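You operate a simulated robot arm through the tools that you are given. There is no shell and no other tool. Be economical: measure what you need, move in short steps, check, and stop when the job is done.

Carry out the task below with a simulated robot arm. There is one attempt and no reset: what you move stays moved.

TASK
Stand the felt-soled block beside the purple sling. It goes on the side that lies toward x +0.7, y -0.7 (a direction in the base frame), with about 3 cm between them.

It is judged by the outcome, as a careful person would: the job done as asked, and still so three seconds after it is handed in. It fails if anything else is knocked over, pushed out of place, dropped, spilled or broken.

THE ROBOT
A 7-joint arm with a two-finger parallel gripper, fixed in place. Base frame: the origin is at the foot of the arm, x ahead of it, y to its left, z up; the work surface is at about z = 0. Lengths are in m, angles in degrees, forces in N, time in s.
With the tool pointing down near the work surface it reaches from about 0.24 to 0.62 m from the base axis. Its first joint turns from -66.0 to 66.0 degrees. Payload 2.6 kg.
Tool frame: the origin (TCP) lies between the finger pads and is the grasp point; the fingertips stand 0.03 m ahead of it; z points along the fingers, y is the line along which they close. The gripper opens to 0.094 m. The fingers are 0.028 m wide and 0.01 m thick; the gripper's body (0.05 by 0.096 m) begins 0.055 m behind the TCP.
Orientation is that of the tool frame in the base frame, as a unit quaternion [x, y, z, w]. With the fingers straight down and closing along the base's y, the tool's x points along the base's -x, its y along +y and its z along -z.

THE INTERFACE
- The arm moves only by the tool play_rows. Its argument "targets" is a list of rows, each an object (a shift or turn left out is 0, a gripper value left out holds the last) with "xyz": the shift along the tool's x, y, z in m, a list of three; "rotation": the turn, a rotation vector about the tool's x, y, z in degrees, a list of three; "fingers": the opening, from 0 (shut) to 1 (fully open). In form: [{"xyz": [dx, dy, dz], "rotation": [wx, wy, wz], "fingers": fingers}, ...]. A call has 1 to 10 rows; each row shifts and turns the commanded pose from where the row before left it, along the tool's axes as they then stand. A row lasts 0.2 s, in which the tool goes at most 0.05 m and 8.6 degrees; a call with a longer step from one row to the next is refused whole, and so is a gripper value outside its range. A pose out of reach is approached as far as the arm can. The call stops where the force on the tool passes 40 N (or 10 N more than at its start, if that is more) or the arm is blocked; 0.2 s more then pass. The fingers move at their own pace (about 0.072 m/s each) and stop on an object; they squeeze with about 24 N. The grip force told is the motor's: it shows also when the fingers shut on nothing. Time passes only in rows, and 0.2 s behind the last, so rows that do not move let the fingers close. It gives the time, the measured TCP pose, the force on the tool (base axes), the opening and the grip force at its end, in the units of the frame above (readings bear some noise).
- Cameras (640 x 400 px; columns grow to the right, rows downward): "scene" is fixed at [0.0398, 0.432, 0.5717]; the picture's right is [-0.77, -0.63, 0.00], its down [-0.32, 0.39, -0.86] and it looks along [0.55, -0.67, -0.51] (base axes); focal length 368 px, centre (320, 200). "wrist" rides on the gripper at [-0.037, 0, -0.058] in the tool frame; the picture's right is [0.00, -1.00, 0.00], its down [0.97, 0.00, -0.24] and it looks along [0.24, 0.00, 0.97] (tool axes); focal length 218 px, centre (320, 200).
- camera(camera): a new picture of that camera. No time passes.
- probe_pixels(camera, pixels): for up to 12 pixels [column, row] of the newest picture of that camera ("zoom" is the newest enlarged one), the place [x, y, z] in the base frame of the surface seen there, good to about 0.002 m. No time passes.
- inspect(camera, box): a new picture of the part [left, top, right, bottom] of that camera's present view, enlarged. No time passes.
- hand_in(): hands the job in; it is judged then, once.

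Work in short steps. Measure before you move; look again where a grasp or a placing could have gone wrong, and mend it. You have 60 turns and 20 pictures in all, the two below and enlarged ones among them. Open the gripper and draw the arm clear of the work before you hand the job in, unless the task says otherwise; then end with one line.

The tools are called after ">>>" as a command line: name --argument value ..., lists and objects as JSON in quotes. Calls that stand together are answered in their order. play_rows: Moves the arm, as the interface text tells. Its arguments: {"type":"object","properties":{"targets":{"type":"array","items":{"type":"object","properties":{"xyz":{"type":"array","items":{"type":"number"}},"rotation":{"type":"array","items":{"type":"number"}},"fingers":{"type":"number"}}}}},"required":["targets"]} The other tools are called the same way: camera (camera) takes a picture; probe_pixels (camera, pixels) gives the place of the surface under pixels of a picture; inspect (camera, box) takes an enlarged picture of a part of a camera's view; hand_in () hands the job in.

At the start:

```text
clock: 0.0
eef_pos: [0.288, -0.2259, 0.3034]
tool_rot: [0.0, 1.0, 0.0, 0.0]
ft_force: [0.6, 0.3, 0.1]
opening: 0.094
gripper_force: 0.1
```

scene: 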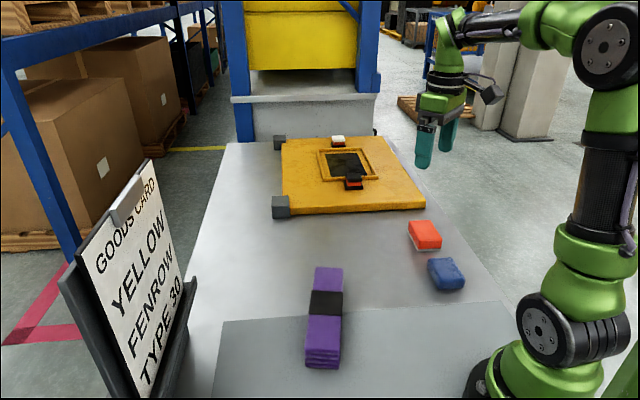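
wrist: 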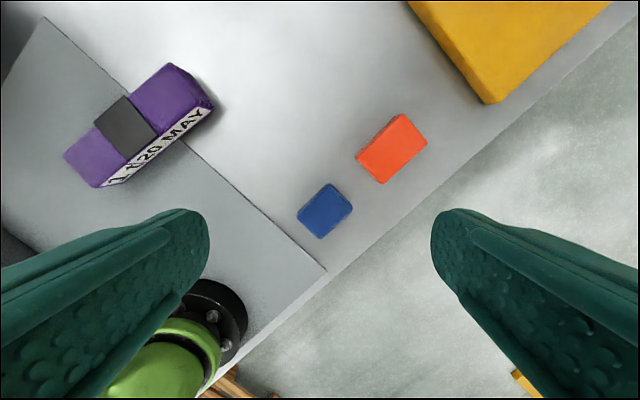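

I'll enlarge the orange and blue blocks (about 425,235 and 445,273) and the yellow board to find which block has the felt sole.

>>> inspect --camera "scene" --box '[380, 200, 500, 300]'

>>> inspect --camera "scene" --box '[270, 120, 430, 220]'

>>> inspect --camera "scene" --box '[270, 250, 380, 380]'

```text
4.00 times, centred on (440, 250) of scene
```

zoom: 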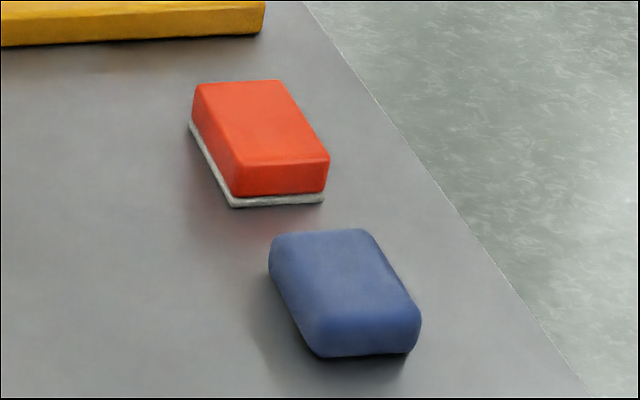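

```text
4.00 times, centred on (350, 170) of scene
```

zoom: 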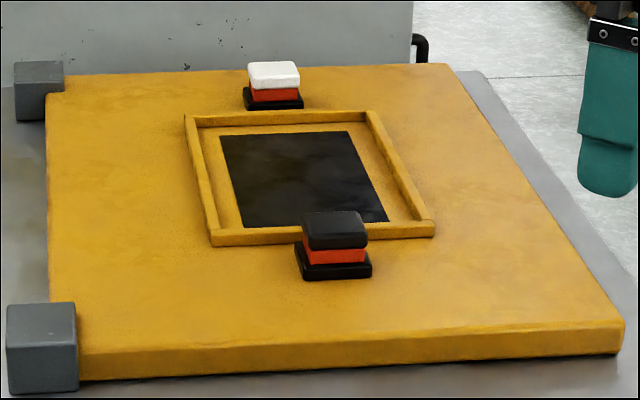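

```text
3.08 times, centred on (325, 315) of scene
```

zoom: 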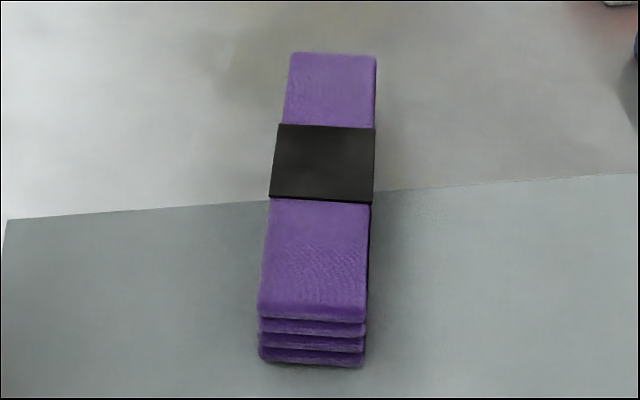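

The orange block (425,235) has a pale felt sole; the goal is past the sling's far end (328,267). I'll probe the block, the sling and the table.

>>> probe_pixels --camera "scene" --pixels '[[410, 222], [429, 221.5], [440, 238], [420, 246], [425, 233], [418.5, 251], [441, 250], [407.5, 232], [360, 240], [330, 240], [400, 260], [260, 360]]'

>>> probe_pixels --camera "wrist" --pixels '[[358, 155], [397, 116], [427, 145], [383, 182], [172, 65], [210, 100], [66, 155], [100, 184], [213, 108], [392, 150], [260, 130], [325, 210]]'

>>> probe_pixels --camera "scene" --pixels '[[317, 269], [341, 269], [315, 266], [328, 275], [308, 350], [338, 352], [308, 366], [336, 369], [328, 300], [344, 320], [330, 255], [360, 262]]'

```text
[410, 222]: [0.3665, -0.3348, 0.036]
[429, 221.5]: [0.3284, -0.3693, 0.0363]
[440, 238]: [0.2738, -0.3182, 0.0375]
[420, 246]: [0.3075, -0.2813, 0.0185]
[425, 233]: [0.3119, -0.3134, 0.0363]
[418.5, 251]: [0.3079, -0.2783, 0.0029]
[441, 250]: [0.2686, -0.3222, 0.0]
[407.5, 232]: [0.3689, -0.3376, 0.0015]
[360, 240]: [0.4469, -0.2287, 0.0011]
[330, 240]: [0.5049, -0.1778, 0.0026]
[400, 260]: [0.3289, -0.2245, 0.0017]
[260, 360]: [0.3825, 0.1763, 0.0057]
```

```text
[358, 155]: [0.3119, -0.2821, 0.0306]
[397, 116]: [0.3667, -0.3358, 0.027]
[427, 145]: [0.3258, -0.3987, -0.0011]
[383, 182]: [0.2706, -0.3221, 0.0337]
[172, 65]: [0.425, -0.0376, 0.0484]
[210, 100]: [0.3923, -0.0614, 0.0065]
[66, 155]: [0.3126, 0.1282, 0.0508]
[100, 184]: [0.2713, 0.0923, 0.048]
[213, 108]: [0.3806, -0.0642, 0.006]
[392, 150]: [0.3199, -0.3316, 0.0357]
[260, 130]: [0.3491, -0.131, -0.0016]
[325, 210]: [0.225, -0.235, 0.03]
```

```text
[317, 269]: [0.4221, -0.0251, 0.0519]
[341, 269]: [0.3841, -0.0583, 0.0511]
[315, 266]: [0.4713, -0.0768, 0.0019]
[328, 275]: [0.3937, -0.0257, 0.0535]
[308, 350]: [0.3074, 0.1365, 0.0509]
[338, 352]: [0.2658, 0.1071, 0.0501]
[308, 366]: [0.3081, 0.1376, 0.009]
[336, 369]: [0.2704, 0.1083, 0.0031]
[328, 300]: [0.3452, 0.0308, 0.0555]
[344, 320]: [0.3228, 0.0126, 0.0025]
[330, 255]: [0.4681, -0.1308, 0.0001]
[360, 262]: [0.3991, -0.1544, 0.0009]
```

Measured: block about 0.080 x 0.056 x 0.036 m, centre near (0.319,-0.326), long axis about -42°. Sling axis is about -55°, its far end near (0.405,-0.045). I move above the block, turn so the fingers close across its short side, and look.

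>>> play_rows --targets '[{"xyz": [-0.0103, -0.033, 0.02]}, {"xyz": [-0.0103, -0.033, 0.04]}, {"xyz": [-0.0103, -0.034, 0.04], "fingers": 1}, {"rotation": [0, 0, 7]}, {"rotation": [0, 0, 7]}, {"rotation": [0, 0, 7]}, {"rotation": [0, 0, 7]}, {"rotation": [0, 0, 7]}, {"rotation": [0, 0, 7]}, {}]'

>>> camera --camera "wrist"

```text
refused: row 2 steps farther than a row can; nothing moved
```

```text
14 pictures are left
```

wrist: 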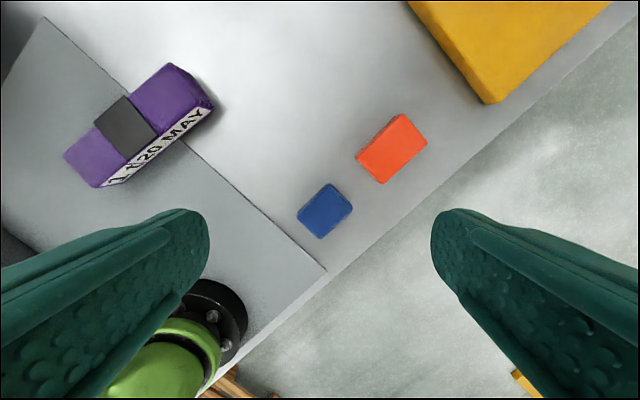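

The call was refused for step length; I retry with smaller descents.

>>> play_rows --targets '[{"xyz": [-0.0103, -0.033, 0.03]}, {"xyz": [-0.0103, -0.033, 0.03]}, {"xyz": [-0.0103, -0.034, 0.03], "fingers": 1}, {"rotation": [0, 0, 7]}, {"rotation": [0, 0, 7]}, {"rotation": [0, 0, 7]}, {"rotation": [0, 0, 7]}, {"rotation": [0, 0, 7]}, {"rotation": [0, 0, 7]}, {}]'

>>> camera --camera "wrist"

```text
clock: 2.2
eef_pos: [0.3185, -0.3251, 0.2141]
tool_rot: [0.36, 0.933, 0.0, 0.0]
ft_force: [-0.4, -0.1, -0.5]
opening: 0.0942
gripper_force: 0.0
```

```text
13 pictures are left
```

wrist: 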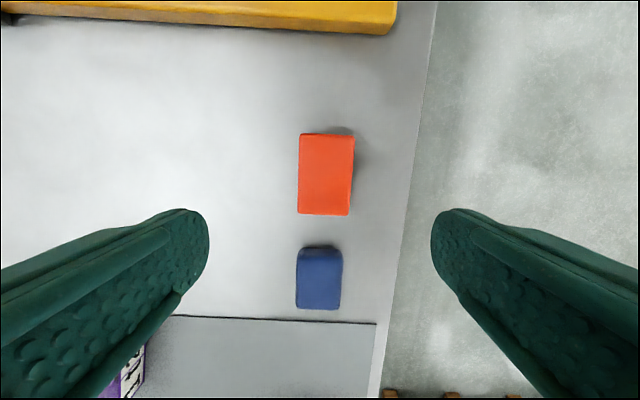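

The block shows at (326,174), nearly square to the tool; I probe its top edges to centre.

>>> probe_pixels --camera "wrist" --pixels '[[302, 138], [352, 139], [346, 210], [301, 209], [302, 174], [349, 174], [326, 174], [327, 139], [324, 211], [320, 250], [320, 300]]'

```text
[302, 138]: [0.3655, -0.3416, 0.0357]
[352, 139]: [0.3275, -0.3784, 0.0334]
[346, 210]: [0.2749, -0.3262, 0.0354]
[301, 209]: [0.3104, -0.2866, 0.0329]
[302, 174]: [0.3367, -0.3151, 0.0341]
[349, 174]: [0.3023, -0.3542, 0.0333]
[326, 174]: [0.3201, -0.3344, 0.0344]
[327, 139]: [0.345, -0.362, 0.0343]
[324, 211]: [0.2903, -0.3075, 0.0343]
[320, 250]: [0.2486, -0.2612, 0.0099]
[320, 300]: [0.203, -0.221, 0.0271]
```

Centre is about (0.3195,-0.331), axis -44°. I correct slightly and descend to z 0.037.

>>> play_rows --targets '[{"xyz": [-0.004, -0.004, 0.0], "rotation": [0, 0, 2]}, {"xyz": [0, 0, 0.03]}, {"xyz": [0, 0, 0.03]}, {"xyz": [0, 0, 0.03]}, {"xyz": [0, 0, 0.03]}, {"xyz": [0, 0, 0.025]}, {"xyz": [0, 0, 0.02]}, {"xyz": [0, 0, 0.012]}, {}]'

>>> camera --camera "wrist"

```text
clock: 4.2
eef_pos: [0.3189, -0.3319, 0.0364]
tool_rot: [0.374, 0.927, -0.001, 0.0]
ft_force: [-0.2, 0.3, 0.3]
opening: 0.0938
gripper_force: 0.0
```

```text
12 pictures are left
```

wrist: 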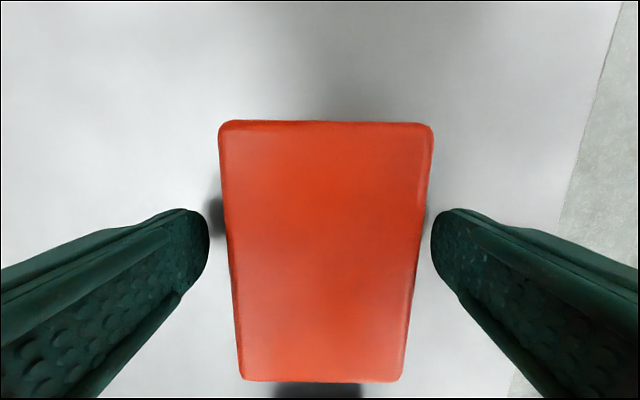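

Block lies between the pads (left edge 230, right edge 425), slightly off-centre but fine. Close.

>>> play_rows --targets '[{"fingers": 0.5}, {"fingers": 0}, {"fingers": 0}, {"fingers": 0}, {"fingers": 0}]'

```text
clock: 5.4
eef_pos: [0.3197, -0.3328, 0.0363]
tool_rot: [0.375, 0.927, 0.0, 0.001]
ft_force: [0.2, 0.5, -0.2]
opening: 0.064
gripper_force: 23.9
```

Gripped at 0.064 m opening, 24 N. Lift and check.

>>> play_rows --targets '[{"xyz": [0, 0, -0.015]}, {"xyz": [0, 0, -0.03]}, {"xyz": [0, 0, -0.03]}, {"xyz": [0, 0, -0.03]}, {"xyz": [0, 0, -0.03]}, {}]'

>>> camera --camera "wrist"

>>> camera --camera "scene"

```text
clock: 6.8
eef_pos: [0.3205, -0.3324, 0.1714]
tool_rot: [0.374, 0.927, 0.0, 0.0]
ft_force: [-0.1, -0.6, -1.3]
opening: 0.0642
gripper_force: 24.2
```

```text
11 pictures are left
```

wrist: 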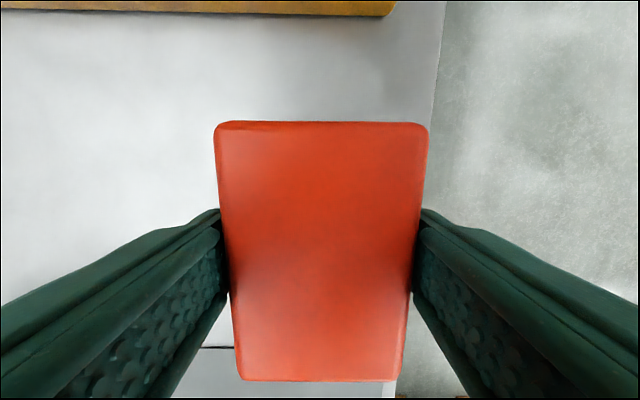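

```text
10 pictures are left
```

scene: 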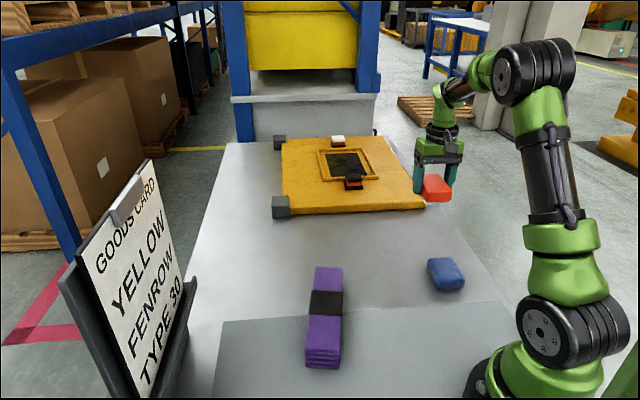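

Held level. I probe the block in hand for its offset from the TCP, and check the sole is still attached.

>>> probe_pixels --camera "wrist" --pixels '[[222, 127], [420, 128], [400, 374], [242, 374], [322, 128], [321, 372]]'

>>> inspect --camera "scene" --box '[390, 150, 480, 220]'

>>> probe_pixels --camera "scene" --pixels '[[290, 218], [350, 214], [420, 208], [273, 218], [318, 270], [340, 270], [329, 268], [318, 285], [340, 285], [312, 340], [338, 340], [329, 330]]'

```text
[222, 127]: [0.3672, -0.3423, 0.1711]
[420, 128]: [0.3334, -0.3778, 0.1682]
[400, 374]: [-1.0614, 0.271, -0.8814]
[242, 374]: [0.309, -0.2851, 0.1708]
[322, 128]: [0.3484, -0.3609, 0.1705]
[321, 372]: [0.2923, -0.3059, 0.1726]
```

```text
5.71 times, centred on (435, 185) of scene
```

zoom: 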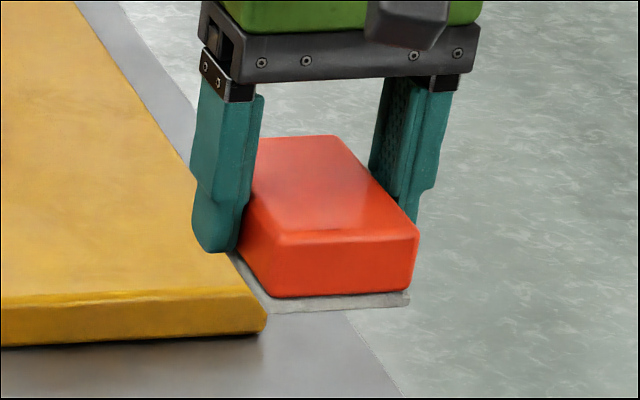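

```text
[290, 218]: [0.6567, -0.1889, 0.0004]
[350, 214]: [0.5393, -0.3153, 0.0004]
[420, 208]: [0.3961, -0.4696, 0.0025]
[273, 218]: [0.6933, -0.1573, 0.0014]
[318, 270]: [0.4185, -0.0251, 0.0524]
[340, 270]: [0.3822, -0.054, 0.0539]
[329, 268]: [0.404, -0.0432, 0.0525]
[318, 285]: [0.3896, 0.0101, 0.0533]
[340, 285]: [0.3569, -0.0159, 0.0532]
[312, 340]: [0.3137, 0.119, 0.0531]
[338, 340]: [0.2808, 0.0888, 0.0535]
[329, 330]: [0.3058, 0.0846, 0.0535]
```

The sole is attached and the block is centred on the TCP. The sling axis is -54.3° and its far end is at 0.277 m along that axis. My target is about (0.457,-0.101), lined up with the sling and shifted slightly toward the stated direction. I carry it above there.

>>> play_rows --targets '[{"xyz": [0.0089, 0.0373, 0]}, {"xyz": [0.0089, 0.0373, 0]}, {"xyz": [0.0089, 0.0373, 0]}, {"xyz": [0.0089, 0.0373, 0]}, {"xyz": [0.0089, 0.0373, 0]}, {"xyz": [0.0089, 0.0373, 0]}, {"xyz": [0.0089, 0.0373, 0]}, {"rotation": [0, 0, 5.1]}, {"rotation": [0, 0, 5.1]}, {}]'

>>> camera --camera "scene"

```text
clock: 9.0
eef_pos: [0.4544, -0.0998, 0.1718]
tool_rot: [0.456, 0.89, 0.0, 0.0]
ft_force: [-0.3, 0.1, -1.4]
opening: 0.0644
gripper_force: 24.1
```

```text
8 pictures are left
```

scene: 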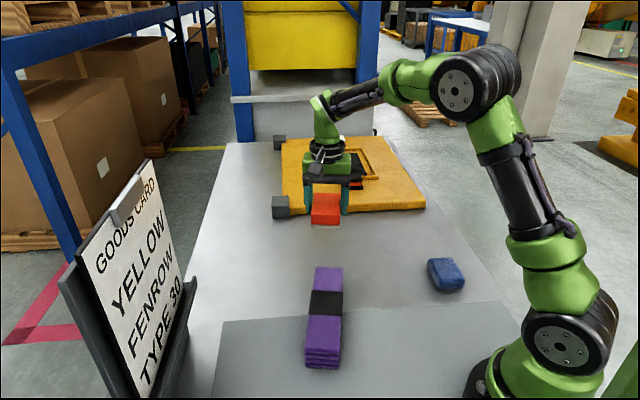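

It hangs above the spot, clear of the sling. I lower to z 0.06, and then check the gap.

>>> play_rows --targets '[{"xyz": [-0.0027, 0.0014, 0.01]}, {"xyz": [0, 0, 0.03]}, {"xyz": [0, 0, 0.03]}, {"xyz": [0, 0, 0.025]}, {"xyz": [0, 0, 0.017]}, {}]'

>>> inspect --camera "scene" --box '[270, 200, 400, 300]'

```text
clock: 10.4
eef_pos: [0.4584, -0.101, 0.0585]
tool_rot: [0.455, 0.89, 0.0, 0.0]
ft_force: [-0.4, 0.3, -0.7]
opening: 0.0639
gripper_force: 23.6
```

```text
4.00 times, centred on (335, 250) of scene
```

zoom: 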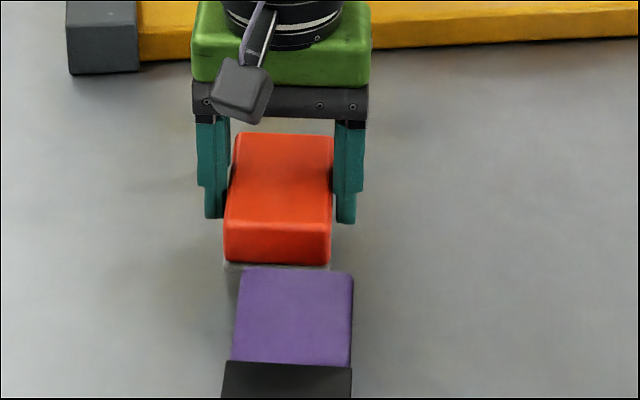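

>>> probe_pixels --camera "zoom" --pixels '[[240, 250], [320, 250], [280, 240], [228, 266], [245, 272], [300, 272], [345, 276], [240, 140], [328, 140]]'

```text
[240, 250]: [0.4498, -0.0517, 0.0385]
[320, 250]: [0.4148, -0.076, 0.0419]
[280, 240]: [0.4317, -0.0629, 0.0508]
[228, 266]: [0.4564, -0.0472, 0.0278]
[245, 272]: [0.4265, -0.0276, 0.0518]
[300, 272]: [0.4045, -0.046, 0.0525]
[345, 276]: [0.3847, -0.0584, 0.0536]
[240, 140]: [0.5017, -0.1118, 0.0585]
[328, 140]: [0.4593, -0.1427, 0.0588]
```

The block's near face is at u≈0.304 and the sling's end at u≈0.274–0.276, so the gap is about 29 mm. I nudge 1 mm away and lower to contact.

>>> play_rows --targets '[{"xyz": [-0.001, 0, 0.009]}, {"xyz": [0, 0, 0.008]}, {"xyz": [0, 0, 0.004]}, {"xyz": [0, 0, 0.001]}, {}]'

```text
clock: 11.6
eef_pos: [0.4579, -0.1027, 0.0385]
tool_rot: [0.456, 0.89, 0.0, -0.001]
ft_force: [-0.3, -0.3, -2.0]
opening: 0.064
gripper_force: 23.9
```

Still hanging (force -2 N), so I lower in small steps.

>>> play_rows --targets '[{"xyz": [0, 0, 0.001]}, {"xyz": [0, 0, 0.001]}, {}]'

```text
clock: 12.4
eef_pos: [0.4599, -0.1035, 0.0371]
tool_rot: [0.456, 0.89, 0.001, 0.001]
ft_force: [-1.8, -0.8, 3.6]
opening: 0.064
gripper_force: 23.7
```

Force turned upward (3.6 N), so the sole is on the table. Open and withdraw upward.

>>> play_rows --targets '[{"fingers": 0.75}, {"fingers": 0.85}, {"fingers": 1}, {"fingers": 1}, {"xyz": [0, 0, -0.02]}, {"xyz": [0, 0, -0.03]}, {"xyz": [0, 0, -0.04]}, {"xyz": [0, 0, -0.04]}, {"xyz": [0, 0, -0.04]}, {}]'

>>> camera --camera "wrist"

>>> inspect --camera "scene" --box '[270, 200, 400, 300]'

```text
clock: 14.6
eef_pos: [0.4598, -0.1015, 0.2048]
tool_rot: [0.455, 0.89, 0.0, 0.0]
ft_force: [0.1, 0.3, 0.1]
opening: 0.0941
gripper_force: 0.1
```

```text
6 pictures are left
```

wrist: 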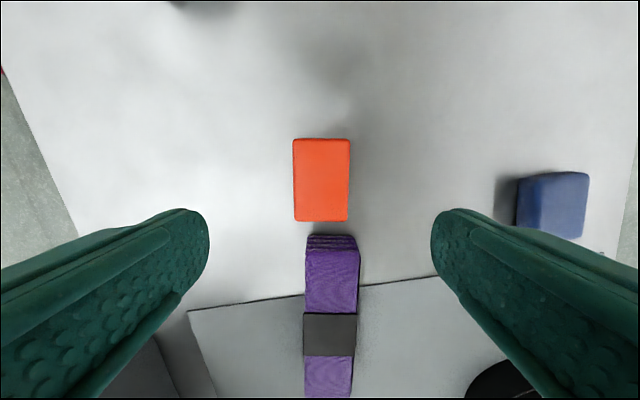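

```text
4.00 times, centred on (335, 250) of scene
```

zoom: 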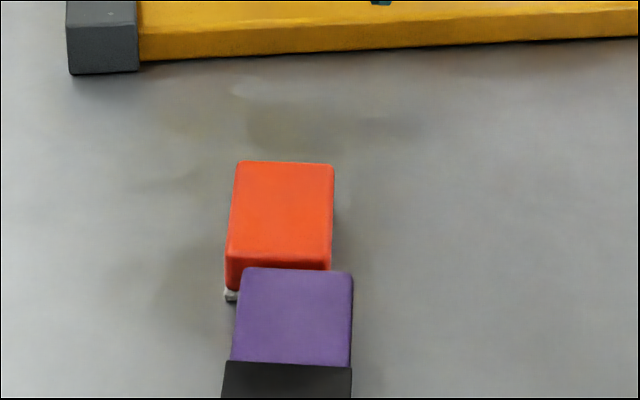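

The block is down and level, with the sling untouched. I check the gap from the wrist picture.

>>> probe_pixels --camera "wrist" --pixels '[[297, 219], [321, 219], [345, 218], [330, 236], [330, 239], [330, 244], [312, 238], [352, 239], [330, 228], [321, 142]]'

>>> probe_pixels --camera "zoom" --pixels '[[230, 296], [232, 280], [240, 255], [325, 258], [245, 272], [345, 276]]'

```text
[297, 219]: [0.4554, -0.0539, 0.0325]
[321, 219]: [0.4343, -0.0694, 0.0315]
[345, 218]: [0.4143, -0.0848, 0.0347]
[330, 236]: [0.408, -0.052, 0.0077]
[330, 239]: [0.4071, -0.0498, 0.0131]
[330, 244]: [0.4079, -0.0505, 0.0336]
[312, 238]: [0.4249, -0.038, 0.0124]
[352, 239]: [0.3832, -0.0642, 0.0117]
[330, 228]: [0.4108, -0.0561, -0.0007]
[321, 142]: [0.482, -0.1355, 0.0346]
```

```text
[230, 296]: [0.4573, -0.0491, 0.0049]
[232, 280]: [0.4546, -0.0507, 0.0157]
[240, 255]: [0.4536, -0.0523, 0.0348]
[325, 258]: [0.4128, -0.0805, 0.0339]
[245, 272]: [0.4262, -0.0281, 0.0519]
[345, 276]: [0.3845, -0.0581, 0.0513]
```

The gap measures about 30 mm in the wrist view. I raise the arm a little further to be clear, then take a final look.

>>> play_rows --targets '[{"xyz": [0, 0, -0.04]}, {"xyz": [0, 0, -0.04]}, {}, {}]'

>>> camera --camera "scene"

```text
clock: 15.6
eef_pos: [0.4586, -0.1033, 0.2864]
tool_rot: [0.455, 0.89, 0.0, 0.0]
ft_force: [-0.4, -0.7, -0.6]
opening: 0.0941
gripper_force: 0.1
```

```text
4 pictures are left
```

scene: 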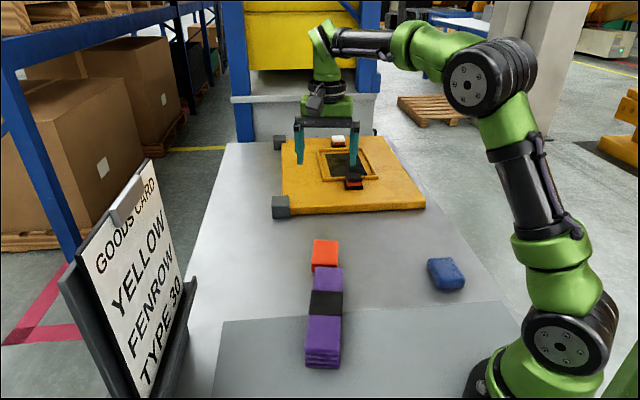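

The block stands at (325,253) past the sling's end. Nothing else has moved, and the arm is clear with the gripper open. Handing in.

>>> hand_in

```text
The job is handed in.
```

The felt-soled orange block now stands sole-down off the sling's end on the x +0.7, y -0.7 side, with a measured gap of about 3 cm, and nothing else moved.
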